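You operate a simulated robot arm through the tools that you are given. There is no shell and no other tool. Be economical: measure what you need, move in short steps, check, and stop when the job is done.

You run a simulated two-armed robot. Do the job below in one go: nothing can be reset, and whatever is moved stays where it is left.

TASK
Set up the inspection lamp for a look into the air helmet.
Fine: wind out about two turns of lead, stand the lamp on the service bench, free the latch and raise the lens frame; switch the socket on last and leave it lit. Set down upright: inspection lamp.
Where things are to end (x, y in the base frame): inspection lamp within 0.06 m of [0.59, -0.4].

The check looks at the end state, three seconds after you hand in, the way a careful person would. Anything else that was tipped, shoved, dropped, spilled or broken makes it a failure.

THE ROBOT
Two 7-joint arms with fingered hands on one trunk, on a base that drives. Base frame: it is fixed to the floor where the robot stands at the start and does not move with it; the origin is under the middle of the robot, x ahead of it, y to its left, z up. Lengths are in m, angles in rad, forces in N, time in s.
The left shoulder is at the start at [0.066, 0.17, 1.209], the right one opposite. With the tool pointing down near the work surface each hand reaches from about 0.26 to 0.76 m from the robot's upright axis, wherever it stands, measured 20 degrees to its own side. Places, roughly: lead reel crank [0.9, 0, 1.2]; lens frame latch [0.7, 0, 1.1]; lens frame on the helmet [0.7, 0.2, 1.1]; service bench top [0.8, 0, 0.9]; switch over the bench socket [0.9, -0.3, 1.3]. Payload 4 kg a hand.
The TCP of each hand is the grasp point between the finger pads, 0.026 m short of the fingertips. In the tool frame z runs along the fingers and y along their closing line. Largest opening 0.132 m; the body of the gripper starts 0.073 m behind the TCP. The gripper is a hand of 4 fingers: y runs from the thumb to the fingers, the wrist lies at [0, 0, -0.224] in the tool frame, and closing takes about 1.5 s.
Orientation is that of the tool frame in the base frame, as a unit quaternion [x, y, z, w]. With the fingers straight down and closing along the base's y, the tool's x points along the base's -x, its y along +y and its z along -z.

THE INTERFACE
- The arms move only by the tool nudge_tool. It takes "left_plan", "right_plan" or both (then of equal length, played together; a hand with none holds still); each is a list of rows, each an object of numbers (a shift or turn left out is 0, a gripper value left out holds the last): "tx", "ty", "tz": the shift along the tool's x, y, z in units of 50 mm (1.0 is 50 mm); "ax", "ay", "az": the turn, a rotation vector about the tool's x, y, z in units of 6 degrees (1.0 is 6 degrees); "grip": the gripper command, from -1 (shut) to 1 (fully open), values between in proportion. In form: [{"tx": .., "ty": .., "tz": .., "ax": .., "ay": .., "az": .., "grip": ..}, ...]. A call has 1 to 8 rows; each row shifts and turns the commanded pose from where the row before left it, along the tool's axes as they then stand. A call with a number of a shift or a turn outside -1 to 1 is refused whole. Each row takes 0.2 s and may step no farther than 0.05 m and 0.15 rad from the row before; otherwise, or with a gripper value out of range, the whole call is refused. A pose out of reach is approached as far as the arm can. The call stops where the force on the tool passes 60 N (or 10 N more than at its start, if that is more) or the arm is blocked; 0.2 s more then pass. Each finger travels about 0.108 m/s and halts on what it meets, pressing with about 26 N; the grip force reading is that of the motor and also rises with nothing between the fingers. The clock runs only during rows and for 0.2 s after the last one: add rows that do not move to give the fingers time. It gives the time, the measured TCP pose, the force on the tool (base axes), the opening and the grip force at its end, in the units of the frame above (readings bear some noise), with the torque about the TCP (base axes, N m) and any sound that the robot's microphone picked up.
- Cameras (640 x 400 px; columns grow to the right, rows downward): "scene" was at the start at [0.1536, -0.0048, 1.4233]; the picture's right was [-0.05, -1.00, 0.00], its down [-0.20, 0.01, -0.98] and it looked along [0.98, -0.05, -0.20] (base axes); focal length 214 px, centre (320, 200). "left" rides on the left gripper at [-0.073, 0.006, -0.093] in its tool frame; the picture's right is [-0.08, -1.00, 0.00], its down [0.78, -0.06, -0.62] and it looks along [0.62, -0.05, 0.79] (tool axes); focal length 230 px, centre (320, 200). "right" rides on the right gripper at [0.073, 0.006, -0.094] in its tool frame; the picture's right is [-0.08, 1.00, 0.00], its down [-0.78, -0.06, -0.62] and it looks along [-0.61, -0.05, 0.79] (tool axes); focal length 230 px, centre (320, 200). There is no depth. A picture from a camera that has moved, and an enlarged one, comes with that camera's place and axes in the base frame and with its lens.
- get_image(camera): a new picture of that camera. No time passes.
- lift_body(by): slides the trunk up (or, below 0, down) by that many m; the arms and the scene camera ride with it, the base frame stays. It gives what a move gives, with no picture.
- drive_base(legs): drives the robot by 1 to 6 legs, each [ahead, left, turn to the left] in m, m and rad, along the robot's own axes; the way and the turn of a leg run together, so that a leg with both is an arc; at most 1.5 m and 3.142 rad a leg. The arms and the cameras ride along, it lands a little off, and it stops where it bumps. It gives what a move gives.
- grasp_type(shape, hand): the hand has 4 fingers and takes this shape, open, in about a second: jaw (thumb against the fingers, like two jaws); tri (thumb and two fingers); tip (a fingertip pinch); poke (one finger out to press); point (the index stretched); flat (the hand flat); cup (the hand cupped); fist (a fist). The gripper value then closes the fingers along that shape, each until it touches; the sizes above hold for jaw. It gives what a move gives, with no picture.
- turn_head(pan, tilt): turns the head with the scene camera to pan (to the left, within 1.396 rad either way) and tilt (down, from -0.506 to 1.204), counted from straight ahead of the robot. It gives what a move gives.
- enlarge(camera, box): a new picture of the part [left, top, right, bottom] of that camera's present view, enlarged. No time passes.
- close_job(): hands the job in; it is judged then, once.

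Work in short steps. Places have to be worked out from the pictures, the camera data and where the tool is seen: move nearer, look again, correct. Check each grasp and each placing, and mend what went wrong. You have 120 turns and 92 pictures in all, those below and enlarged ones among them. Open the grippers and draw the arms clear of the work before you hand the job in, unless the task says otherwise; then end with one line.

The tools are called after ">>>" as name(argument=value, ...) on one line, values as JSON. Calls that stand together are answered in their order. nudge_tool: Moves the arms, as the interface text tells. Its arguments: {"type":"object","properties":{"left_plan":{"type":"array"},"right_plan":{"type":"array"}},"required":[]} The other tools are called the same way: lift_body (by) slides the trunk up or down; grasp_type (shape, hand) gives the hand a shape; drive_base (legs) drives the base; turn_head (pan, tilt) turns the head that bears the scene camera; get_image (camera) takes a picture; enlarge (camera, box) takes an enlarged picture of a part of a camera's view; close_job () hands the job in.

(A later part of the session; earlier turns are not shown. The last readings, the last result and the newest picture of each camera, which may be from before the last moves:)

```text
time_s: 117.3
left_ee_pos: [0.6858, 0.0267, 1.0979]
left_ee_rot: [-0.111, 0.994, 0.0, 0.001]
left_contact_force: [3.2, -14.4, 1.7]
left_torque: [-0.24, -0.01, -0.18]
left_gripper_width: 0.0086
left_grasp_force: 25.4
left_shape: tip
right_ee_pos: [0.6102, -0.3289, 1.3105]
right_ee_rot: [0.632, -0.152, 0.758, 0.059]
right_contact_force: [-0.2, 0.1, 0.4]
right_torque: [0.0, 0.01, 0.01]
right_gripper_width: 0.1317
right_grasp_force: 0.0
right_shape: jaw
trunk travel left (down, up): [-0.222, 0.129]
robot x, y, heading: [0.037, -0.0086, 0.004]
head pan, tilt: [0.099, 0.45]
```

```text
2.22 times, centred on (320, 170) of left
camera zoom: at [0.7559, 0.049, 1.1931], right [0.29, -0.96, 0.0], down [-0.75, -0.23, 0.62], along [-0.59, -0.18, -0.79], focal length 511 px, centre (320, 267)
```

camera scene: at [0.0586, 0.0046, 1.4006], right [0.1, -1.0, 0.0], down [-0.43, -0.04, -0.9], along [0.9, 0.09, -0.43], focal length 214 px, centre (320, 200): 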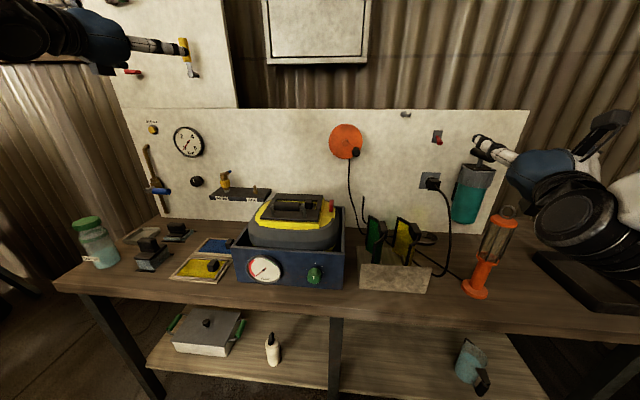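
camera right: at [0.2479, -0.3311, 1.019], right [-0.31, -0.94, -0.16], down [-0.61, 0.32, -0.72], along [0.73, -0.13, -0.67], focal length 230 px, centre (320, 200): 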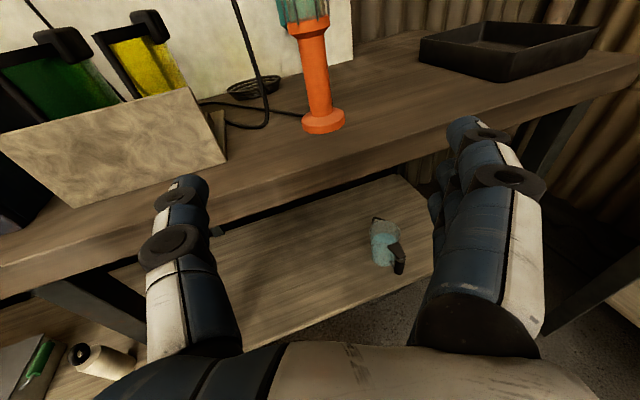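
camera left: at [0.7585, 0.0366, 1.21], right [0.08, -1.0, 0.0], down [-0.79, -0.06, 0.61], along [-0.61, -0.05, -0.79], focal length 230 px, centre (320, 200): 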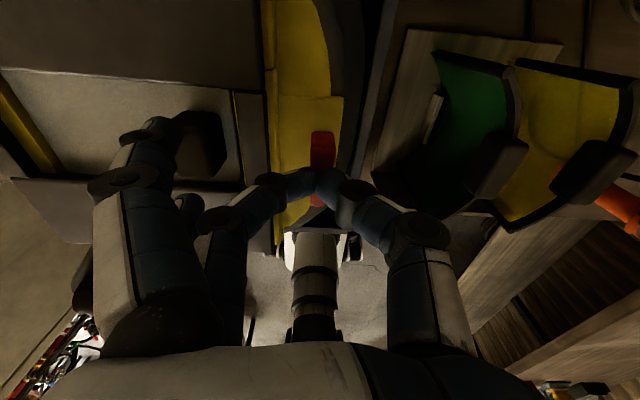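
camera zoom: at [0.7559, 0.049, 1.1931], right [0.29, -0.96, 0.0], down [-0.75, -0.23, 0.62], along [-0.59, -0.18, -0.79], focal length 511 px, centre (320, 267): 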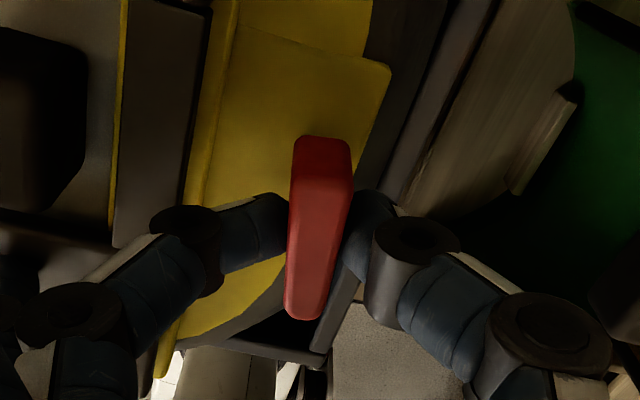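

The bar turns with the hand, near end outward, so it is a turn-button. But the spread fingers would sweep into the frame handle on a full turn, so I release, rise, and switch to the one-finger poke to push it round.

>>> nudge_tool(left_plan=[{"grip": -0.3}, {"grip": -0.3}, {"grip": -0.3}, {"tz": -0.6}, {"tz": -0.6}, {"tz": -0.4, "az": 0.7}, {"az": 0.7}, {"az": 0.7}])

>>> grasp_type(hand="left", shape="poke")

>>> get_image(camera="left")

>>> enlarge(camera="scene", box=[260, 120, 400, 240])

```text
time_s: 119.1
left_ee_pos: [0.6874, 0.0306, 1.1787]
left_ee_rot: [0.0, 1.0, 0.001, 0.001]
left_contact_force: [0.3, -0.3, -0.9]
left_torque: [-0.01, -0.01, 0.01]
left_gripper_width: 0.0457
left_grasp_force: 0.0
left_shape: tip
right_ee_pos: [0.6091, -0.327, 1.3116]
right_ee_rot: [0.632, -0.151, 0.758, 0.06]
right_contact_force: [0.1, 0.4, 0.1]
right_torque: [-0.02, -0.01, 0.03]
right_gripper_width: 0.1318
right_grasp_force: 0.1
right_shape: jaw
trunk travel left (down, up): [-0.222, 0.129]
robot x, y, heading: [0.0336, -0.0039, -0.003]
head pan, tilt: [0.099, 0.45]
```

```text
time_s: 120.0
left_ee_pos: [0.6868, 0.0292, 1.1792]
left_ee_rot: [-0.001, 1.0, 0.0, 0.001]
left_contact_force: [0.1, -0.4, 0.3]
left_torque: [-0.01, -0.02, -0.04]
left_gripper_width: 0.0
left_grasp_force: 0.0
left_shape: poke
right_ee_pos: [0.6102, -0.3275, 1.3126]
right_ee_rot: [0.632, -0.151, 0.758, 0.06]
right_contact_force: [1.4, 0.4, 0.2]
right_torque: [0.01, 0.0, 0.02]
right_gripper_width: 0.1317
right_grasp_force: 0.1
right_shape: jaw
trunk travel left (down, up): [-0.222, 0.129]
robot x, y, heading: [0.0387, 0.0018, 0.004]
head pan, tilt: [0.099, 0.45]
```

```text
20 pictures are left
camera left: at [0.7589, 0.036, 1.2733], right [0.08, -1.0, 0.0], down [-0.79, -0.06, 0.62], along [-0.61, -0.05, -0.79], focal length 230 px, centre (320, 200)
```

left: 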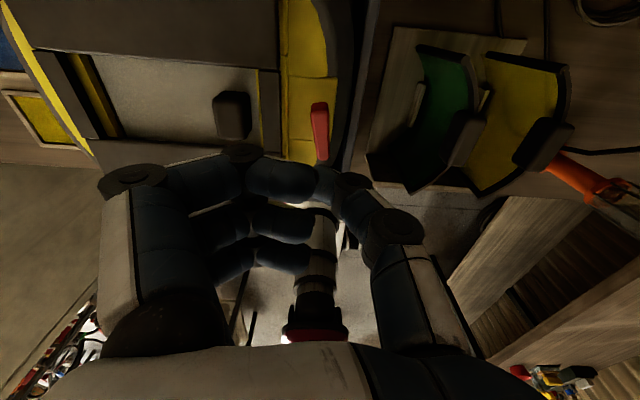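

```text
3.33 times, centred on (330, 180) of scene
camera zoom: at [0.1878, 0.0049, 1.4005], right [0.1, -0.99, 0.0], down [-0.43, -0.04, -0.9], along [0.9, 0.09, -0.44], focal length 715 px, centre (287, 267)
```

zoom: 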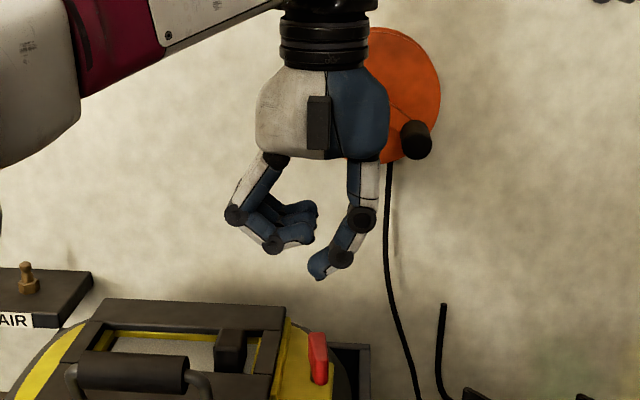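

In this state the thumb tip is the lowest point. I open the shape fully to see whether a finger extends as the poker.

>>> nudge_tool(left_plan=[{"grip": 1}, {"grip": 1}, {"grip": 1}, {"grip": 1}, {"grip": 1}, {"grip": 1}])

>>> enlarge(camera="scene", box=[260, 120, 400, 240])

```text
time_s: 121.4
left_ee_pos: [0.6861, 0.0298, 1.1795]
left_ee_rot: [-0.001, 1.0, 0.0, 0.001]
left_contact_force: [-0.7, -0.2, -0.1]
left_torque: [0.03, 0.03, -0.02]
left_gripper_width: 0.0
left_grasp_force: 0.1
left_shape: poke
right_ee_pos: [0.6092, -0.3272, 1.3114]
right_ee_rot: [0.632, -0.151, 0.758, 0.06]
right_contact_force: [-1.0, 0.0, -1.0]
right_torque: [0.01, -0.01, -0.01]
right_gripper_width: 0.132
right_grasp_force: 0.0
right_shape: jaw
trunk travel left (down, up): [-0.222, 0.129]
robot x, y, heading: [0.0356, -0.0019, 0.0]
head pan, tilt: [0.099, 0.45]
```

```text
3.33 times, centred on (330, 180) of scene
camera zoom: at [0.1878, 0.0049, 1.4005], right [0.1, -0.99, 0.0], down [-0.43, -0.04, -0.9], along [0.9, 0.09, -0.44], focal length 715 px, centre (287, 267)
```

zoom: 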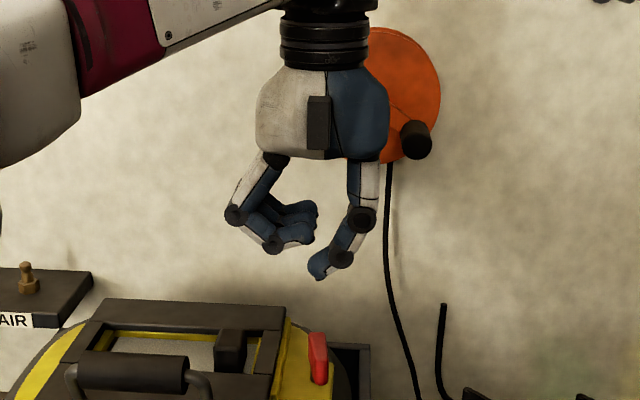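

Tip (thumb) is at the TCP column. To keep the curled fingers clear of the frame I tilt the hand 42 degrees about x, and place the tip outside the latch bar's far end, to push that end toward the frame (same turning sense).

>>> nudge_tool(left_plan=[{"ax": -1}, {"ax": -1}, {"ax": -1}, {"ax": -1}, {"ax": -1}, {"ax": -1}, {"ax": -1}])

>>> nudge_tool(left_plan=[{"tx": -0.2, "ty": -0.71, "tz": 0.165}, {"tx": -0.2, "ty": -0.71, "tz": 0.165}])

>>> enlarge(camera="scene", box=[260, 130, 400, 250])

```text
time_s: 123.2
left_ee_pos: [0.6787, 0.108, 1.1793]
left_ee_rot: [-0.052, 0.948, 0.312, -0.012]
left_contact_force: [0.0, -0.2, 0.0]
left_torque: [-0.02, 0.03, 0.0]
left_gripper_width: 0.0
left_grasp_force: 0.0
left_shape: poke
left hand out of reach, approached as far as the arm can: row 3, 4, 5, 6
right_ee_pos: [0.6105, -0.3265, 1.3123]
right_ee_rot: [0.631, -0.152, 0.758, 0.06]
right_contact_force: [0.2, -0.1, -0.4]
right_torque: [0.02, -0.01, 0.04]
right_gripper_width: 0.1319
right_grasp_force: 0.1
right_shape: jaw
trunk travel left (down, up): [-0.222, 0.129]
robot x, y, heading: [0.0355, -0.0024, 0.004]
head pan, tilt: [0.099, 0.45]
stopped in row 7 (left hand): the arm was blocked; the commanded pose is now the measured one
```

```text
time_s: 124.0
left_ee_pos: [0.6879, 0.1337, 1.1356]
left_ee_rot: [-0.106, 0.948, 0.3, -0.027]
left_contact_force: [-0.1, 0.0, 0.1]
left_torque: [0.0, -0.01, 0.03]
left_gripper_width: 0.0001
left_grasp_force: 0.0
left_shape: poke
left hand out of reach, approached as far as the arm can: row 1, 2
right_ee_pos: [0.6101, -0.3255, 1.3123]
right_ee_rot: [0.632, -0.149, 0.758, 0.058]
right_contact_force: [0.2, 0.1, 0.4]
right_torque: [0.0, 0.01, 0.0]
right_gripper_width: 0.132
right_grasp_force: 0.1
right_shape: jaw
trunk travel left (down, up): [-0.222, 0.129]
robot x, y, heading: [0.0341, -0.005, 0.002]
head pan, tilt: [0.099, 0.45]
stopped in row 2 (left hand): the arm was blocked; the commanded pose is now the measured one
```

```text
3.33 times, centred on (330, 190) of scene
camera zoom: at [0.1876, 0.0055, 1.4006], right [0.1, -0.99, 0.0], down [-0.43, -0.04, -0.9], along [0.9, 0.09, -0.43], focal length 715 px, centre (287, 233)
```

zoom: 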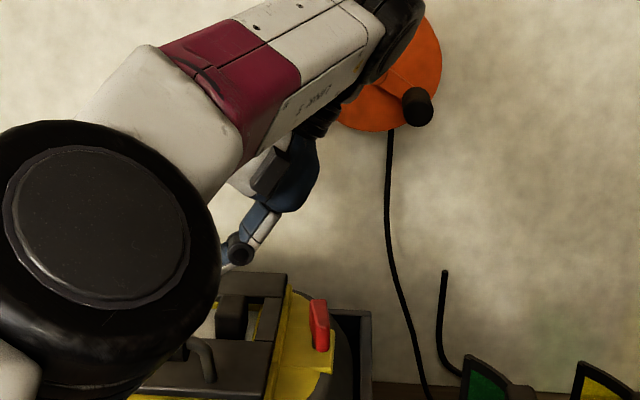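

That tilt drove the arm into an awkward, blocked pose. I rise straight up and undo the tilt.

>>> nudge_tool(left_plan=[{"ty": 0.5, "tz": -0.7}, {"ty": 0.5, "tz": -0.7}, {"ax": 1}, {"ax": 1}, {"ax": 1}, {"ax": 1}, {"ax": 1}, {"ax": 1}])

```text
time_s: 125.8
left_ee_pos: [0.6744, 0.1235, 1.184]
left_ee_rot: [-0.104, 0.995, -0.009, 0.007]
left_contact_force: [0.2, 0.2, 0.9]
left_torque: [-0.02, 0.02, -0.03]
left_gripper_width: 0.0
left_grasp_force: 0.0
left_shape: poke
left hand out of reach, approached as far as the arm can: row 1, 2
right_ee_pos: [0.6104, -0.3245, 1.3114]
right_ee_rot: [0.632, -0.15, 0.758, 0.059]
right_contact_force: [0.1, 0.4, -0.6]
right_torque: [-0.01, -0.04, 0.01]
right_gripper_width: 0.1318
right_grasp_force: 0.1
right_shape: jaw
trunk travel left (down, up): [-0.222, 0.129]
robot x, y, heading: [0.0391, -0.0027, 0.002]
head pan, tilt: [0.099, 0.45]
```

Upright again. I square the yaw, drive 3 cm closer for reach, and move the poke tip to just outside the far end of the latch bar, above it.

>>> drive_base(legs=[[0.03, 0, 0]])

>>> nudge_tool(left_plan=[{"az": 1}, {"az": 1}, {"ty": -0.58, "tz": 0.15}, {"ty": -0.58, "tz": 0.15}, {"ty": -0.58, "tz": 0.15}, {"ty": -0.58, "tz": 0.15, "tx": -0.05}])

>>> get_image(camera="left")

```text
time_s: 126.6
left_ee_pos: [0.7041, 0.1233, 1.183]
left_ee_rot: [-0.104, 0.994, -0.008, 0.006]
left_contact_force: [0.4, 0.0, 0.0]
left_torque: [0.04, 0.05, 0.0]
left_gripper_width: 0.0
left_grasp_force: 0.1
left_shape: poke
right_ee_pos: [0.6423, -0.3266, 1.3122]
right_ee_rot: [0.632, -0.15, 0.758, 0.059]
right_contact_force: [0.3, 0.2, -0.3]
right_torque: [-0.02, -0.06, -0.02]
right_gripper_width: 0.132
right_grasp_force: 0.1
right_shape: jaw
trunk travel left (down, up): [-0.222, 0.129]
robot x, y, heading: [0.068, -0.0017, 0.004]
head pan, tilt: [0.099, 0.45]
```

```text
time_s: 128.0
left_ee_pos: [0.7062, 0.0046, 1.1546]
left_ee_rot: [0.0, 1.0, -0.006, 0.007]
left_contact_force: [0.8, 0.1, -0.3]
left_torque: [0.03, 0.02, -0.01]
left_gripper_width: 0.0
left_grasp_force: 0.1
left_shape: poke
right_ee_pos: [0.6407, -0.3264, 1.3116]
right_ee_rot: [0.632, -0.151, 0.758, 0.059]
right_contact_force: [-0.7, -0.5, 0.3]
right_torque: [0.0, -0.01, 0.01]
right_gripper_width: 0.1318
right_grasp_force: 0.1
right_shape: jaw
trunk travel left (down, up): [-0.222, 0.129]
robot x, y, heading: [0.0625, -0.0035, 0.005]
head pan, tilt: [0.099, 0.45]
```

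```text
16 pictures are left
camera left: at [0.778, 0.0115, 1.2498], right [0.08, -1.0, 0.01], down [-0.79, -0.05, 0.61], along [-0.6, -0.06, -0.8], focal length 230 px, centre (320, 200)
```

left: 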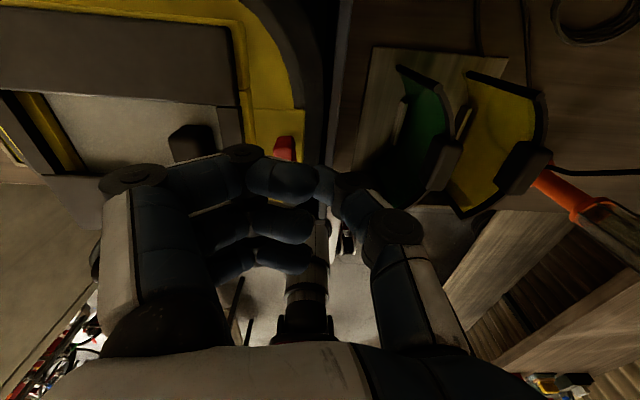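

The tip is at about y 0.003, just outside the bar's far end. I descend beside it, then push toward the frame.

>>> nudge_tool(left_plan=[{"tz": 0.5}, {"tz": 0.5}, {"ty": 0.15}, {"ty": 0.15}, {"ty": 0.15}])

```text
time_s: 129.2
left_ee_pos: [0.7083, 0.0282, 1.1038]
left_ee_rot: [-0.001, 1.0, -0.006, 0.008]
left_contact_force: [2.8, -2.4, 0.3]
left_torque: [-0.07, -0.03, 0.01]
left_gripper_width: 0.0
left_grasp_force: 0.1
left_shape: poke
right_ee_pos: [0.6413, -0.3251, 1.312]
right_ee_rot: [0.632, -0.151, 0.758, 0.06]
right_contact_force: [0.1, 0.1, -0.6]
right_torque: [0.01, 0.0, -0.01]
right_gripper_width: 0.132
right_grasp_force: 0.0
right_shape: jaw
trunk travel left (down, up): [-0.222, 0.129]
robot x, y, heading: [0.0667, -0.0035, 0.0]
head pan, tilt: [0.099, 0.45]
```

The reaction direction shows the bar has turned to about 45-50 degrees. I push on, curving inward.

>>> nudge_tool(left_plan=[{"ty": 0.15, "tx": 0.03}, {"ty": 0.12, "tx": 0.08}, {"ty": 0.08, "tx": 0.1}, {"ty": 0.04, "tx": 0.12}])

>>> enlarge(camera="scene", box=[250, 150, 370, 250])

```text
time_s: 130.2
left_ee_pos: [0.7035, 0.0433, 1.1054]
left_ee_rot: [-0.003, 1.0, -0.012, 0.019]
left_contact_force: [29.5, -13.1, -4.6]
left_torque: [-0.16, -0.55, 0.31]
left_gripper_width: 0.0
left_grasp_force: 0.0
left_shape: poke
right_ee_pos: [0.644, -0.3294, 1.3096]
right_ee_rot: [0.632, -0.152, 0.757, 0.06]
right_contact_force: [0.2, -0.2, -0.2]
right_torque: [0.01, 0.0, -0.01]
right_gripper_width: 0.132
right_grasp_force: 0.1
right_shape: jaw
trunk travel left (down, up): [-0.222, 0.129]
robot x, y, heading: [0.0674, -0.0022, -0.001]
head pan, tilt: [0.099, 0.45]
stopped in row 4 (left hand): the force on the tool passed its limit at 65 N (the readings are from after the stop); the commanded pose is now the measured one
```

```text
4.00 times, centred on (310, 200) of scene
camera zoom: at [0.2227, 0.0031, 1.3998], right [0.1, -0.99, 0.0], down [-0.44, -0.04, -0.9], along [0.89, 0.09, -0.44], focal length 858 px, centre (360, 200)
```

zoom: 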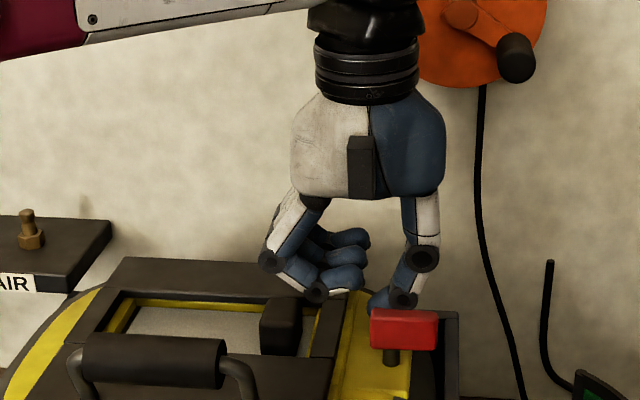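

The bar has swung a full quarter turn across and hit its stop: latch freed. I lift the hand off and move it over the frame handle at about (0.595, 0.146), raised.

>>> nudge_tool(left_plan=[{"tx": -0.15, "ty": -0.1}, {"tz": -0.7}, {"tz": -0.9}, {"tz": -0.9}, {"tx": 0.7, "ty": 0.65}, {"tx": 0.7, "ty": 0.65}, {"tx": 0.7, "ty": 0.65}])

>>> grasp_type(hand="left", shape="jaw")

>>> nudge_tool(left_plan=[{"az": -1}, {"az": -1}, {"az": -1}, {"az": -1}, {"az": -1}, {"az": -1}, {"az": -1}, {"az": -1}])

```text
time_s: 131.8
left_ee_pos: [0.5945, 0.1416, 1.2267]
left_ee_rot: [-0.003, 1.0, -0.012, 0.018]
left_contact_force: [-0.4, 0.3, 0.3]
left_torque: [-0.06, -0.02, 0.03]
left_gripper_width: 0.0002
left_grasp_force: 0.0
left_shape: poke
right_ee_pos: [0.6398, -0.3251, 1.312]
right_ee_rot: [0.631, -0.149, 0.759, 0.059]
right_contact_force: [-0.5, -0.1, 0.1]
right_torque: [0.0, 0.04, -0.06]
right_gripper_width: 0.1317
right_grasp_force: 0.2
right_shape: jaw
trunk travel left (down, up): [-0.222, 0.129]
robot x, y, heading: [0.0688, -0.0046, 0.004]
head pan, tilt: [0.099, 0.45]
```

```text
time_s: 132.7
left_ee_pos: [0.597, 0.1399, 1.2261]
left_ee_rot: [-0.004, 1.0, -0.011, 0.017]
left_contact_force: [-0.1, -0.2, -0.3]
left_torque: [-0.03, -0.01, 0.02]
left_gripper_width: 0.1318
left_grasp_force: 0.2
left_shape: jaw
right_ee_pos: [0.641, -0.3253, 1.3116]
right_ee_rot: [0.631, -0.151, 0.758, 0.06]
right_contact_force: [-1.1, -0.1, 0.1]
right_torque: [0.0, 0.0, 0.03]
right_gripper_width: 0.1318
right_grasp_force: 0.1
right_shape: jaw
trunk travel left (down, up): [-0.222, 0.129]
robot x, y, heading: [0.066, -0.0071, 0.002]
head pan, tilt: [0.099, 0.45]
```

```text
time_s: 134.5
left_ee_pos: [0.5963, 0.1406, 1.2274]
left_ee_rot: [-0.41, 0.912, -0.016, 0.011]
left_contact_force: [0.5, -0.3, -0.2]
left_torque: [-0.01, 0.01, 0.01]
left_gripper_width: 0.1321
left_grasp_force: 0.1
left_shape: jaw
right_ee_pos: [0.641, -0.3261, 1.3109]
right_ee_rot: [0.632, -0.15, 0.758, 0.06]
right_contact_force: [-0.9, 0.4, -0.4]
right_torque: [0.01, 0.03, 0.01]
right_gripper_width: 0.1318
right_grasp_force: 0.0
right_shape: jaw
trunk travel left (down, up): [-0.222, 0.129]
robot x, y, heading: [0.0672, -0.0086, 0.005]
head pan, tilt: [0.099, 0.45]
```

Rotation works; I finish the quarter turn so the hand closes along x, and look.

>>> nudge_tool(left_plan=[{"az": -1}, {"az": -1}, {"az": -1}, {"az": -1}, {"az": -1}, {"az": -1}, {"az": -0.9}])

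>>> get_image(camera="left")

>>> enlarge(camera="scene", box=[190, 130, 350, 260])

```text
time_s: 136.1
left_ee_pos: [0.5964, 0.1402, 1.2271]
left_ee_rot: [-0.706, 0.707, -0.02, 0.006]
left_contact_force: [0.1, -0.4, -1.1]
left_torque: [-0.01, 0.05, 0.0]
left_gripper_width: 0.1321
left_grasp_force: 0.2
left_shape: jaw
right_ee_pos: [0.6416, -0.3262, 1.3123]
right_ee_rot: [0.632, -0.151, 0.758, 0.06]
right_contact_force: [0.2, -0.2, -0.8]
right_torque: [0.03, 0.05, -0.01]
right_gripper_width: 0.1318
right_grasp_force: 0.0
right_shape: jaw
trunk travel left (down, up): [-0.222, 0.129]
robot x, y, heading: [0.066, -0.0055, 0.002]
head pan, tilt: [0.099, 0.45]
```

```text
14 pictures are left
camera left: at [0.5872, 0.2159, 1.3194], right [1.0, 0.08, 0.03], down [0.04, -0.77, 0.63], along [0.07, -0.63, -0.77], focal length 230 px, centre (320, 200)
```

left: 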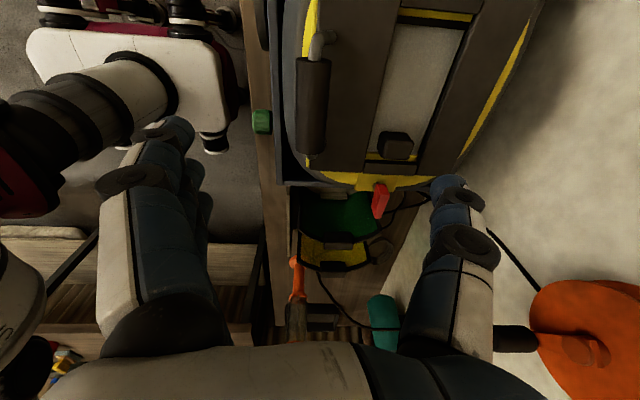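

```text
3.08 times, centred on (270, 195) of scene
camera zoom: at [0.2184, 0.0051, 1.4005], right [0.1, -0.99, 0.0], down [-0.43, -0.04, -0.9], along [0.9, 0.09, -0.44], focal length 660 px, centre (474, 215)
```

zoom: 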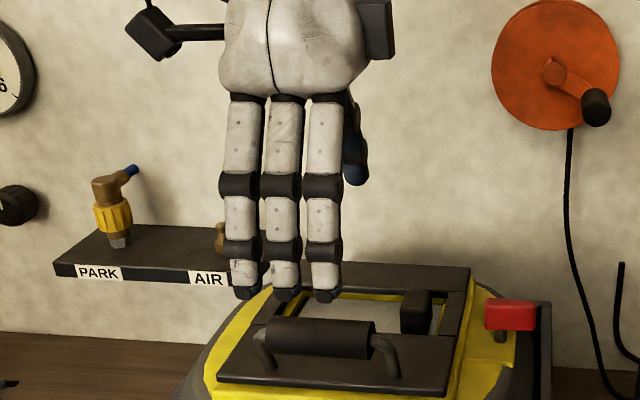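

The red bar now lies across and clear of the frame. The handle bar is at about (0.591, 0.155, 1.118), along y, between fingers and thumb. I descend to straddle it.

>>> nudge_tool(left_plan=[{"ty": 0.1, "tx": -0.3, "grip": 0.2}, {"tz": 0.6, "grip": 0.2}, {"tz": 0.6}, {"tz": 0.5}, {"tz": 0.3}])

>>> nudge_tool(left_plan=[{"grip": -1}, {"grip": -1}, {"grip": -1}, {"grip": -1}, {"grip": -1}, {"grip": -1}])

>>> enlarge(camera="scene", box=[190, 130, 350, 260])

```text
time_s: 137.3
left_ee_pos: [0.595, 0.1529, 1.1259]
left_ee_rot: [-0.706, 0.708, -0.019, 0.005]
left_contact_force: [-0.2, -1.0, 0.0]
left_torque: [-0.02, 0.01, 0.02]
left_gripper_width: 0.0799
left_grasp_force: 0.0
left_shape: jaw
right_ee_pos: [0.6422, -0.3252, 1.3121]
right_ee_rot: [0.632, -0.15, 0.758, 0.06]
right_contact_force: [0.0, -0.1, 0.2]
right_torque: [0.01, -0.03, -0.01]
right_gripper_width: 0.1319
right_grasp_force: 0.1
right_shape: jaw
trunk travel left (down, up): [-0.222, 0.129]
robot x, y, heading: [0.0707, -0.0024, 0.001]
head pan, tilt: [0.099, 0.45]
```

```text
time_s: 138.7
left_ee_pos: [0.5975, 0.1541, 1.1259]
left_ee_rot: [-0.705, 0.709, -0.019, 0.004]
left_contact_force: [7.7, -0.9, -2.5]
left_torque: [-0.01, 0.0, 0.1]
left_gripper_width: 0.0058
left_grasp_force: 25.2
left_shape: jaw
right_ee_pos: [0.6414, -0.3262, 1.3116]
right_ee_rot: [0.632, -0.15, 0.758, 0.059]
right_contact_force: [-0.1, 0.0, -0.2]
right_torque: [0.01, -0.02, -0.01]
right_gripper_width: 0.1321
right_grasp_force: 0.0
right_shape: jaw
trunk travel left (down, up): [-0.222, 0.129]
robot x, y, heading: [0.0648, -0.0036, -0.002]
head pan, tilt: [0.099, 0.45]
```

```text
3.08 times, centred on (270, 195) of scene
camera zoom: at [0.2198, 0.0052, 1.4003], right [0.1, -0.99, 0.0], down [-0.43, -0.04, -0.9], along [0.9, 0.09, -0.44], focal length 660 px, centre (474, 215)
```

zoom: 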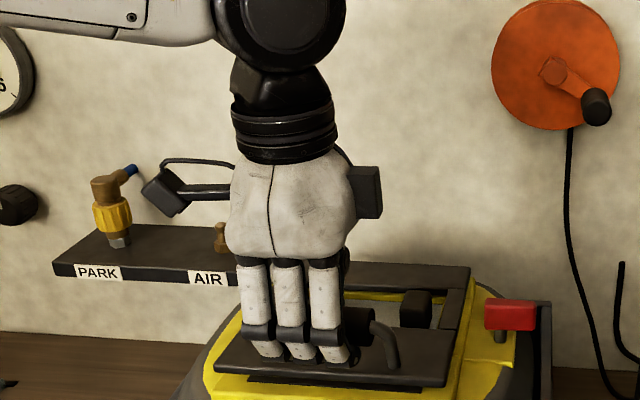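

Fingers and thumb are wrapped round the handle. I lift along the arc about the far hinge (x about 0.74), first about 22 degrees.

>>> nudge_tool(left_plan=[{"ty": -0.112, "tz": -0.386}, {"ty": -0.16, "tz": -0.368}, {"ty": -0.208, "tz": -0.344}])

>>> get_image(camera="scene")

```text
time_s: 139.5
left_ee_pos: [0.6211, 0.1546, 1.1807]
left_ee_rot: [-0.705, 0.709, -0.019, 0.003]
left_contact_force: [20.3, -7.0, -15.6]
left_torque: [-0.03, 0.24, 0.02]
left_gripper_width: 0.0043
left_grasp_force: 25.6
left_shape: jaw
right_ee_pos: [0.6449, -0.3274, 1.3098]
right_ee_rot: [0.633, -0.15, 0.757, 0.059]
right_contact_force: [0.0, 0.8, -0.3]
right_torque: [-0.03, 0.0, -0.01]
right_gripper_width: 0.1319
right_grasp_force: 0.0
right_shape: jaw
trunk travel left (down, up): [-0.222, 0.129]
robot x, y, heading: [0.0668, -0.0025, 0.005]
head pan, tilt: [0.099, 0.45]
```

```text
11 pictures are left
camera scene: at [0.2235, 0.0045, 1.3997], right [0.1, -0.99, 0.0], down [-0.44, -0.04, -0.9], along [0.89, 0.09, -0.44], focal length 214 px, centre (320, 200)
```

scene: 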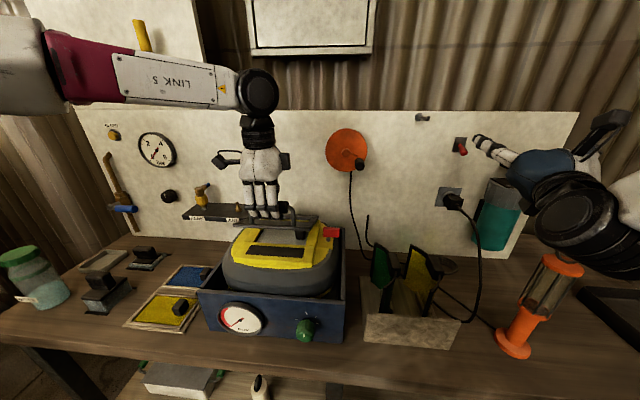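

The frame rises on its far hinge. The handle pulls forward a bit, so I continue the arc with slightly more forward motion, to about 60 degrees.

>>> nudge_tool(left_plan=[{"ty": -0.34, "tz": -0.28}, {"ty": -0.34, "tz": -0.25}, {"ty": -0.36, "tz": -0.21}, {"ty": -0.38, "tz": -0.16}])

```text
time_s: 140.5
left_ee_pos: [0.6884, 0.1547, 1.2288]
left_ee_rot: [-0.706, 0.708, -0.019, 0.004]
left_contact_force: [7.8, -6.9, -14.9]
left_torque: [0.0, 0.24, 0.03]
left_gripper_width: 0.0018
left_grasp_force: 26.2
left_shape: jaw
right_ee_pos: [0.6433, -0.3275, 1.31]
right_ee_rot: [0.632, -0.151, 0.758, 0.059]
right_contact_force: [0.5, 0.9, -0.3]
right_torque: [0.02, 0.02, -0.01]
right_gripper_width: 0.1321
right_grasp_force: 0.1
right_shape: jaw
trunk travel left (down, up): [-0.222, 0.129]
robot x, y, heading: [0.0681, -0.0055, 0.001]
head pan, tilt: [0.099, 0.45]
```

About 57 degrees up. I continue further along the arc.

>>> nudge_tool(left_plan=[{"ty": -0.4, "tz": -0.14}, {"ty": -0.42, "tz": -0.08}])

>>> enlarge(camera="scene", box=[190, 110, 370, 270])

```text
time_s: 141.1
left_ee_pos: [0.7295, 0.1554, 1.2418]
left_ee_rot: [-0.705, 0.709, -0.019, 0.003]
left_contact_force: [1.9, -5.1, -12.9]
left_torque: [0.04, 0.17, 0.0]
left_gripper_width: 0.0015
left_grasp_force: 25.6
left_shape: jaw
right_ee_pos: [0.6417, -0.3267, 1.3109]
right_ee_rot: [0.632, -0.15, 0.758, 0.059]
right_contact_force: [-0.6, 0.2, 0.7]
right_torque: [-0.01, 0.0, 0.01]
right_gripper_width: 0.1318
right_grasp_force: 0.1
right_shape: jaw
trunk travel left (down, up): [-0.222, 0.129]
robot x, y, heading: [0.0645, -0.0028, -0.0]
head pan, tilt: [0.099, 0.45]
```

```text
2.50 times, centred on (280, 190) of scene
camera zoom: at [0.2203, 0.0044, 1.4003], right [0.1, -0.99, 0.0], down [-0.43, -0.04, -0.9], along [0.9, 0.09, -0.44], focal length 536 px, centre (420, 225)
```

zoom: 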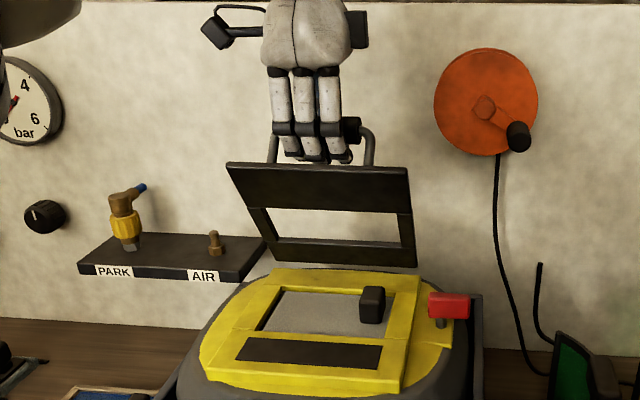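

Frame is up about 70 degrees. I carry it past vertical so that it stays.

>>> nudge_tool(left_plan=[{"ty": -0.42, "tz": -0.02}, {"ty": -0.42, "tz": 0.03}])

```text
time_s: 141.7
left_ee_pos: [0.7467, 0.158, 1.2418]
left_ee_rot: [-0.704, 0.71, -0.02, 0.004]
left_contact_force: [0.6, -3.9, -0.8]
left_torque: [0.03, -0.01, 0.07]
left_gripper_width: 0.0018
left_grasp_force: 25.4
left_shape: jaw
left hand out of reach, approached as far as the arm can: row 2
right_ee_pos: [0.6407, -0.3259, 1.3117]
right_ee_rot: [0.631, -0.151, 0.758, 0.059]
right_contact_force: [-0.6, 0.4, 0.3]
right_torque: [0.0, 0.02, -0.03]
right_gripper_width: 0.132
right_grasp_force: 0.1
right_shape: jaw
trunk travel left (down, up): [-0.222, 0.129]
robot x, y, heading: [0.0701, -0.0027, -0.001]
head pan, tilt: [0.099, 0.45]
```

The load is almost gone, so it is near its balance point. I drive the base 4 cm ahead to carry it over.

>>> drive_base(legs=[[0.04, 0, 0]])

>>> enlarge(camera="scene", box=[190, 110, 370, 270])

```text
time_s: 142.6
left_ee_pos: [0.788, 0.1603, 1.2412]
left_ee_rot: [-0.705, 0.708, -0.019, 0.004]
left_contact_force: [0.4, -0.1, 0.4]
left_torque: [0.01, -0.01, 0.0]
left_gripper_width: 0.002
left_grasp_force: 26.3
left_shape: jaw
right_ee_pos: [0.6806, -0.3257, 1.3117]
right_ee_rot: [0.632, -0.151, 0.758, 0.06]
right_contact_force: [-0.8, 0.1, -1.3]
right_torque: [0.0, -0.01, 0.0]
right_gripper_width: 0.132
right_grasp_force: 0.0
right_shape: jaw
trunk travel left (down, up): [-0.222, 0.129]
robot x, y, heading: [0.1085, -0.0054, 0.007]
head pan, tilt: [0.099, 0.45]
```

```text
2.50 times, centred on (280, 190) of scene
camera zoom: at [0.2594, 0.0053, 1.4004], right [0.1, -0.99, 0.0], down [-0.43, -0.04, -0.9], along [0.9, 0.09, -0.44], focal length 536 px, centre (420, 225)
```

zoom: 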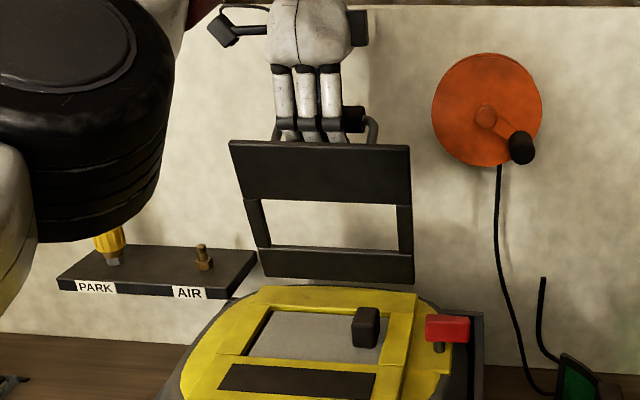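

The frame stands near 95 degrees with no load on the hand. I tip it a little further back for security.

>>> drive_base(legs=[[0.02, 0, 0]])

>>> nudge_tool(left_plan=[{"tz": 0.1, "ty": -0.1}, {"tz": 0.1, "ty": -0.1}])

```text
time_s: 143.4
left_ee_pos: [0.8081, 0.1597, 1.2409]
left_ee_rot: [-0.705, 0.709, -0.019, 0.005]
left_contact_force: [-0.9, 0.2, -0.1]
left_torque: [0.02, 0.04, 0.01]
left_gripper_width: 0.0018
left_grasp_force: 26.3
left_shape: jaw
right_ee_pos: [0.7002, -0.3264, 1.3112]
right_ee_rot: [0.632, -0.151, 0.758, 0.059]
right_contact_force: [-0.4, 0.7, 0.2]
right_torque: [0.01, -0.02, 0.03]
right_gripper_width: 0.1321
right_grasp_force: 0.0
right_shape: jaw
trunk travel left (down, up): [-0.222, 0.129]
robot x, y, heading: [0.1236, -0.0022, -0.0]
head pan, tilt: [0.099, 0.45]
```

```text
time_s: 144.0
left_ee_pos: [0.8085, 0.1569, 1.2311]
left_ee_rot: [-0.706, 0.708, -0.019, 0.004]
left_contact_force: [-0.1, 0.9, 0.7]
left_torque: [-0.01, -0.01, -0.02]
left_gripper_width: 0.0015
left_grasp_force: 26.0
left_shape: jaw
left hand out of reach, approached as far as the arm can: row 1, 2
right_ee_pos: [0.7005, -0.3257, 1.312]
right_ee_rot: [0.632, -0.15, 0.758, 0.059]
right_contact_force: [0.0, 0.0, -0.1]
right_torque: [0.0, 0.01, -0.02]
right_gripper_width: 0.132
right_grasp_force: 0.0
right_shape: jaw
trunk travel left (down, up): [-0.222, 0.129]
robot x, y, heading: [0.1274, -0.0039, 0.007]
head pan, tilt: [0.099, 0.45]
```

>>> enlarge(camera="scene", box=[190, 100, 350, 240])

```text
2.86 times, centred on (270, 170) of scene
camera zoom: at [0.2779, 0.0053, 1.4004], right [0.1, -0.99, 0.0], down [-0.43, -0.04, -0.9], along [0.9, 0.09, -0.44], focal length 613 px, centre (463, 286)
```

zoom: 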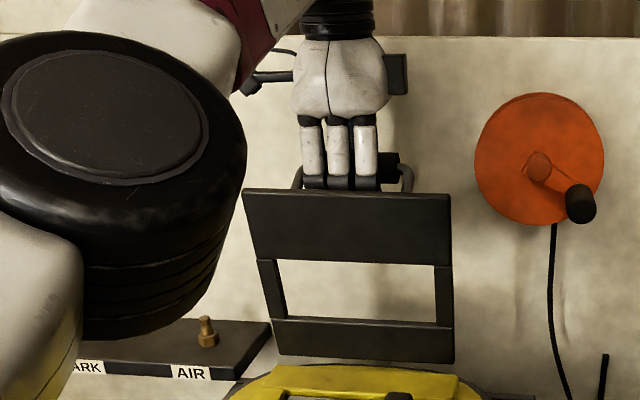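

The frame stands upright and past vertical. I open just enough to pass the bar, then lift the hand straight up.

>>> nudge_tool(left_plan=[{"grip": -0.8}, {"grip": -0.65}, {"grip": -0.5}, {"grip": -0.5}, {"grip": -0.5}])

>>> nudge_tool(left_plan=[{"tz": -0.3}, {"tz": -0.3}])

```text
time_s: 145.2
left_ee_pos: [0.808, 0.1568, 1.2312]
left_ee_rot: [-0.705, 0.709, -0.019, 0.004]
left_contact_force: [-0.8, 0.4, 0.1]
left_torque: [0.0, -0.02, -0.02]
left_gripper_width: 0.0323
left_grasp_force: 0.1
left_shape: jaw
right_ee_pos: [0.6998, -0.3262, 1.3107]
right_ee_rot: [0.632, -0.151, 0.758, 0.06]
right_contact_force: [0.6, 0.1, 0.2]
right_torque: [-0.03, 0.01, 0.01]
right_gripper_width: 0.1319
right_grasp_force: 0.1
right_shape: jaw
trunk travel left (down, up): [-0.222, 0.129]
robot x, y, heading: [0.1279, -0.0032, -0.002]
head pan, tilt: [0.099, 0.45]
```

```text
time_s: 145.8
left_ee_pos: [0.7982, 0.1578, 1.2603]
left_ee_rot: [-0.706, 0.708, -0.02, 0.004]
left_contact_force: [0.3, 0.1, 0.2]
left_torque: [-0.04, 0.0, 0.01]
left_gripper_width: 0.0325
left_grasp_force: 0.0
left_shape: jaw
left hand out of reach, approached as far as the arm can: row 1, 2
right_ee_pos: [0.6994, -0.327, 1.3116]
right_ee_rot: [0.632, -0.152, 0.758, 0.059]
right_contact_force: [0.2, -0.1, 0.3]
right_torque: [0.0, 0.02, 0.01]
right_gripper_width: 0.1319
right_grasp_force: 0.2
right_shape: jaw
trunk travel left (down, up): [-0.222, 0.129]
robot x, y, heading: [0.1245, -0.0023, 0.003]
head pan, tilt: [0.099, 0.45]
```

No contact; arm reach is limiting, so I raise the trunk to lift the hand clear.

>>> lift_body(by=0.07)

>>> enlarge(camera="scene", box=[190, 100, 390, 270])

```text
time_s: 146.8
left_ee_pos: [0.7808, 0.1595, 1.3625]
left_ee_rot: [-0.704, 0.709, -0.039, 0.023]
left_contact_force: [0.1, 0.3, -0.6]
left_torque: [-0.04, 0.02, 0.0]
left_gripper_width: 0.0325
left_grasp_force: 0.1
left_shape: jaw
right_ee_pos: [0.7006, -0.3261, 1.3813]
right_ee_rot: [0.632, -0.151, 0.758, 0.059]
right_contact_force: [0.5, 1.2, 1.1]
right_torque: [0.0, -0.04, -0.02]
right_gripper_width: 0.1317
right_grasp_force: 0.0
right_shape: jaw
trunk travel left (down, up): [-0.292, 0.059]
robot x, y, heading: [0.1246, -0.0023, 0.004]
head pan, tilt: [0.099, 0.45]
```

```text
2.35 times, centred on (290, 185) of scene
camera zoom: at [0.2569, 0.0053, 1.4718], right [0.1, -0.99, 0.0], down [-0.43, -0.04, -0.9], along [0.9, 0.09, -0.44], focal length 505 px, centre (391, 235)
```

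zoom: 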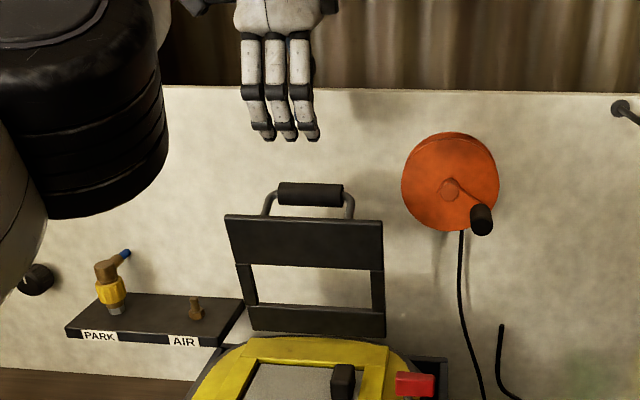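

The frame stays up on its own and the latch lies open. Now I back the base off, lower the trunk for the right arm, and set the right hand to poke for the switch.

>>> drive_base(legs=[[-0.22, 0, 0]])

>>> lift_body(by=-0.13)

>>> grasp_type(hand="right", shape="poke")

```text
time_s: 148.5
left_ee_pos: [0.5606, 0.1585, 1.3631]
left_ee_rot: [-0.704, 0.709, -0.039, 0.023]
left_contact_force: [-0.1, -0.8, 0.0]
left_torque: [-0.01, 0.01, 0.01]
left_gripper_width: 0.0326
left_grasp_force: 0.1
left_shape: jaw
right_ee_pos: [0.4794, -0.3272, 1.3824]
right_ee_rot: [0.631, -0.151, 0.758, 0.06]
right_contact_force: [-0.4, 0.4, -0.1]
right_torque: [-0.03, 0.01, 0.01]
right_gripper_width: 0.132
right_grasp_force: 0.0
right_shape: jaw
trunk travel left (down, up): [-0.292, 0.059]
robot x, y, heading: [-0.0913, -0.0051, -0.0]
head pan, tilt: [0.099, 0.45]
```

```text
time_s: 150.1
left_ee_pos: [0.6072, 0.1587, 1.1362]
left_ee_rot: [-0.705, 0.708, 0.017, -0.032]
left_contact_force: [0.0, -0.8, 0.5]
left_torque: [-0.02, -0.01, 0.0]
left_gripper_width: 0.0326
left_grasp_force: 0.1
left_shape: jaw
right_ee_pos: [0.5142, -0.3265, 1.196]
right_ee_rot: [0.67, -0.149, 0.724, 0.07]
right_contact_force: [-0.4, -0.2, 0.4]
right_torque: [0.0, -0.02, 0.03]
right_gripper_width: 0.132
right_grasp_force: 0.1
right_shape: jaw
trunk travel left (down, up): [-0.162, 0.189]
robot x, y, heading: [-0.0922, -0.0021, 0.003]
head pan, tilt: [0.099, 0.45]
```

```text
time_s: 151.0
left_ee_pos: [0.607, 0.1576, 1.1339]
left_ee_rot: [-0.705, 0.708, 0.018, -0.033]
left_contact_force: [1.3, 0.3, -0.3]
left_torque: [-0.01, 0.0, 0.01]
left_gripper_width: 0.0323
left_grasp_force: 0.1
left_shape: jaw
right_ee_pos: [0.5154, -0.3257, 1.1946]
right_ee_rot: [0.671, -0.149, 0.723, 0.069]
right_contact_force: [0.4, 0.0, 0.1]
right_torque: [-0.01, 0.03, -0.02]
right_gripper_width: 0.0
right_grasp_force: 0.0
right_shape: poke
trunk travel left (down, up): [-0.162, 0.189]
robot x, y, heading: [-0.0938, -0.0044, -0.0]
head pan, tilt: [0.099, 0.45]
```

The left hand came lower than expected (no contact), and the right is near the lamp top. I raise both hands at once.

>>> nudge_tool(left_plan=[{"tz": -0.8}, {"tz": -0.8}, {"tz": -0.8}], right_plan=[{"tx": 0.6}, {"tx": 0.6}, {"tx": 0.3}])

>>> turn_head(pan=-0.3, tilt=0.3)

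>>> get_image(camera="scene")

```text
time_s: 151.8
left_ee_pos: [0.5729, 0.1715, 1.2037]
left_ee_rot: [-0.706, 0.708, 0.018, -0.034]
left_contact_force: [-1.0, -0.7, 0.6]
left_torque: [0.01, -0.02, 0.01]
left_gripper_width: 0.0325
left_grasp_force: 0.2
left_shape: jaw
left hand out of reach, approached as far as the arm can: row 1, 2, 3
right_ee_pos: [0.5295, -0.3269, 1.2164]
right_ee_rot: [0.667, -0.172, 0.722, 0.061]
right_contact_force: [-0.4, -0.4, 0.2]
right_torque: [-0.01, 0.02, 0.04]
right_gripper_width: 0.0001
right_grasp_force: 0.0
right_shape: poke
right hand out of reach, approached as far as the arm can: row 1, 2, 3
trunk travel left (down, up): [-0.162, 0.189]
robot x, y, heading: [-0.0938, -0.0018, 0.001]
head pan, tilt: [0.099, 0.45]
```

```text
time_s: 152.7
left_ee_pos: [0.5743, 0.172, 1.2055]
left_ee_rot: [-0.705, 0.708, 0.018, -0.033]
left_contact_force: [-0.2, 0.1, -0.4]
left_torque: [-0.03, -0.01, 0.03]
left_gripper_width: 0.0325
left_grasp_force: 0.0
left_shape: jaw
right_ee_pos: [0.5297, -0.3302, 1.214]
right_ee_rot: [0.669, -0.173, 0.72, 0.063]
right_contact_force: [0.2, 0.1, -0.8]
right_torque: [0.0, -0.01, 0.0]
right_gripper_width: 0.0
right_grasp_force: 0.0
right_shape: poke
trunk travel left (down, up): [-0.162, 0.189]
robot x, y, heading: [-0.0918, -0.0059, -0.001]
head pan, tilt: [-0.3, 0.3]
```

```text
6 pictures are left
camera scene: at [0.1006, -0.0145, 1.3466], right [-0.11, -0.99, 0.0], down [-0.35, 0.04, -0.93], along [0.93, -0.1, -0.36], focal length 214 px, centre (320, 200)
```

scene: 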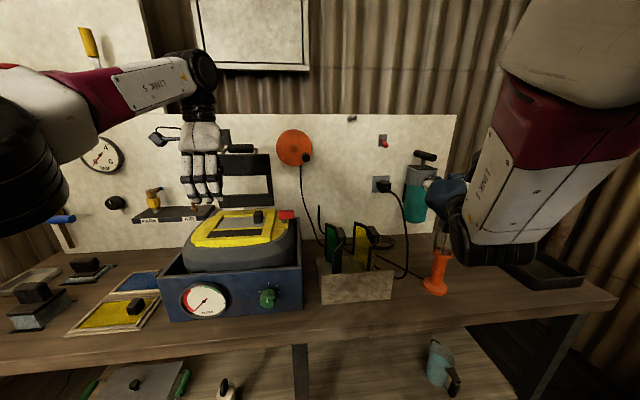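

Frame up, lamp upright and untouched. I now bring the right hand forward, away from the lamp, toward a point short of the switch lever.

>>> nudge_tool(right_plan=[{"tz": 0.723, "tx": 0.02, "ty": -0.334}, {"tz": 0.723, "tx": 0.02, "ty": -0.334}, {"tz": 0.723, "tx": -0.04, "ty": -0.334}, {"tz": 0.723, "tx": -0.04, "ty": -0.334}, {"tz": 0.723, "tx": -0.1, "ty": -0.334}, {"tz": 0.723, "tx": -0.1, "ty": -0.334}])

```text
time_s: 154.3
left_ee_pos: [0.5737, 0.1707, 1.2053]
left_ee_rot: [-0.705, 0.708, 0.018, -0.033]
left_contact_force: [0.0, -0.8, 0.6]
left_torque: [0.05, -0.01, -0.02]
left_gripper_width: 0.0327
left_grasp_force: 0.1
left_shape: jaw
right_ee_pos: [0.7619, -0.3361, 1.2365]
right_ee_rot: [0.663, -0.187, 0.721, 0.074]
right_contact_force: [-1.0, -0.3, -0.2]
right_torque: [-0.03, 0.0, 0.02]
right_gripper_width: 0.0
right_grasp_force: 0.0
right_shape: poke
trunk travel left (down, up): [-0.162, 0.189]
robot x, y, heading: [-0.0954, -0.009, -0.002]
head pan, tilt: [-0.3, 0.3]
stopped in row 6 (right hand): the arm was blocked; the commanded pose is now the measured one
```

Nearly there (it grazed its own inboard limit). I look through the right hand camera.

>>> get_image(camera="right")

```text
5 pictures are left
camera right: at [0.6655, -0.3181, 1.3032], right [-0.34, -0.91, -0.25], down [-0.46, 0.39, -0.79], along [0.82, -0.16, -0.56], focal length 230 px, centre (320, 200)
```

right: 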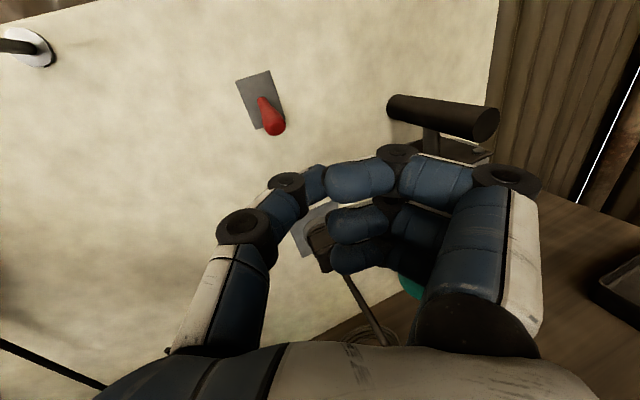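

Lever tip is at (0.865, -0.337, 1.255); the poke tip is at (0.786, -0.346, 1.238). I draw the left hand back, lower the right 8 mm, and let the base carry the tip under the lever.

>>> nudge_tool(left_plan=[{"ty": 0.6}, {"ty": 0.6}, {"ty": 0.6}], right_plan=[{"tx": -0.08}, {"tx": -0.08}, {}])

>>> drive_base(legs=[[0.07, 0.006, 0]])

```text
time_s: 155.1
left_ee_pos: [0.483, 0.1722, 1.2102]
left_ee_rot: [-0.705, 0.708, 0.017, -0.033]
left_contact_force: [0.2, -0.3, -0.1]
left_torque: [0.0, -0.02, 0.01]
left_gripper_width: 0.0327
left_grasp_force: 0.0
left_shape: jaw
right_ee_pos: [0.7634, -0.3403, 1.2301]
right_ee_rot: [0.661, -0.192, 0.722, 0.074]
right_contact_force: [-1.0, 0.2, -0.1]
right_torque: [0.02, 0.0, -0.01]
right_gripper_width: 0.0001
right_grasp_force: 0.1
right_shape: poke
trunk travel left (down, up): [-0.162, 0.189]
robot x, y, heading: [-0.0932, -0.0034, 0.001]
head pan, tilt: [-0.3, 0.3]
```

```text
time_s: 156.1
left_ee_pos: [0.5555, 0.1775, 1.2102]
left_ee_rot: [-0.706, 0.707, 0.018, -0.034]
left_contact_force: [0.3, -0.1, -0.2]
left_torque: [-0.01, 0.02, 0.01]
left_gripper_width: 0.0323
left_grasp_force: 0.0
left_shape: jaw
right_ee_pos: [0.8352, -0.3333, 1.2262]
right_ee_rot: [0.664, -0.191, 0.719, 0.075]
right_contact_force: [0.0, 0.5, -1.0]
right_torque: [-0.02, -0.04, -0.03]
right_gripper_width: 0.0
right_grasp_force: 0.1
right_shape: poke
trunk travel left (down, up): [-0.162, 0.189]
robot x, y, heading: [-0.0237, 0.0003, 0.001]
head pan, tilt: [-0.3, 0.3]
```

The tip is at about (0.859, -0.343, 1.228), under the lever. I nudge in slightly and push up.

>>> nudge_tool(right_plan=[{"tz": 0.15, "ty": -0.15}, {"tx": 0.2}, {"tx": 0.2}, {"tx": 0.2}, {"tx": 0.2}, {"tx": 0.2}, {"tx": 0.15}])

>>> get_image(camera="right")

```text
time_s: 157.7
left_ee_pos: [0.5535, 0.1765, 1.2112]
left_ee_rot: [-0.705, 0.708, 0.019, -0.033]
left_contact_force: [0.1, 0.2, 0.9]
left_torque: [0.01, 0.02, 0.01]
left_gripper_width: 0.0328
left_grasp_force: 0.0
left_shape: jaw
right_ee_pos: [0.8366, -0.336, 1.2866]
right_ee_rot: [0.662, -0.19, 0.721, 0.073]
right_contact_force: [-6.8, -2.2, -0.6]
right_torque: [0.02, 0.06, -0.06]
right_gripper_width: 0.0
right_grasp_force: 0.1
right_shape: poke
trunk travel left (down, up): [-0.162, 0.189]
robot x, y, heading: [-0.0232, 0.0023, -0.001]
head pan, tilt: [-0.3, 0.3]
```

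```text
4 pictures are left
camera right: at [0.7392, -0.3189, 1.3531], right [-0.35, -0.9, -0.25], down [-0.46, 0.4, -0.79], along [0.82, -0.16, -0.56], focal length 230 px, centre (320, 200)
```

right: 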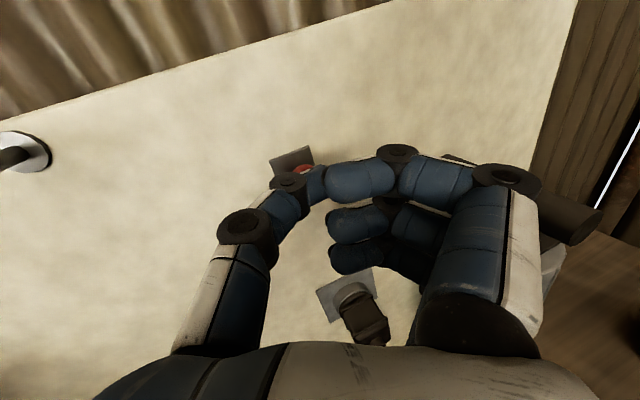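

The lever seems pushed up, with the fingertip now against it. I back off with the base and check the lamp and lever from the head.

>>> drive_base(legs=[[-0.07, 0, 0]])

>>> get_image(camera="scene")

```text
time_s: 158.7
left_ee_pos: [0.4836, 0.1774, 1.2095]
left_ee_rot: [-0.705, 0.708, 0.018, -0.033]
left_contact_force: [-0.1, -0.1, 0.7]
left_torque: [-0.01, -0.06, 0.0]
left_gripper_width: 0.0329
left_grasp_force: 0.0
left_shape: jaw
right_ee_pos: [0.7673, -0.3392, 1.2843]
right_ee_rot: [0.663, -0.191, 0.72, 0.075]
right_contact_force: [-0.5, 0.8, 0.7]
right_torque: [0.0, 0.02, 0.0]
right_gripper_width: 0.0
right_grasp_force: 0.1
right_shape: poke
trunk travel left (down, up): [-0.162, 0.189]
robot x, y, heading: [-0.0932, 0.0034, -0.003]
head pan, tilt: [-0.3, 0.3]
```

```text
3 pictures are left
camera scene: at [0.0972, -0.0258, 1.3525], right [-0.3, -0.96, 0.0], down [-0.28, 0.09, -0.96], along [0.91, -0.28, -0.3], focal length 214 px, centre (320, 200)
```

scene: 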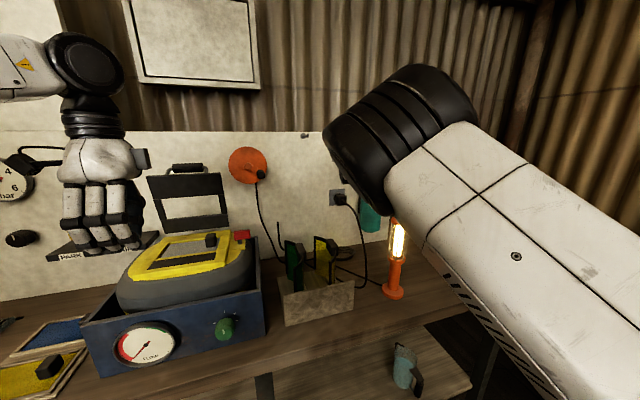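

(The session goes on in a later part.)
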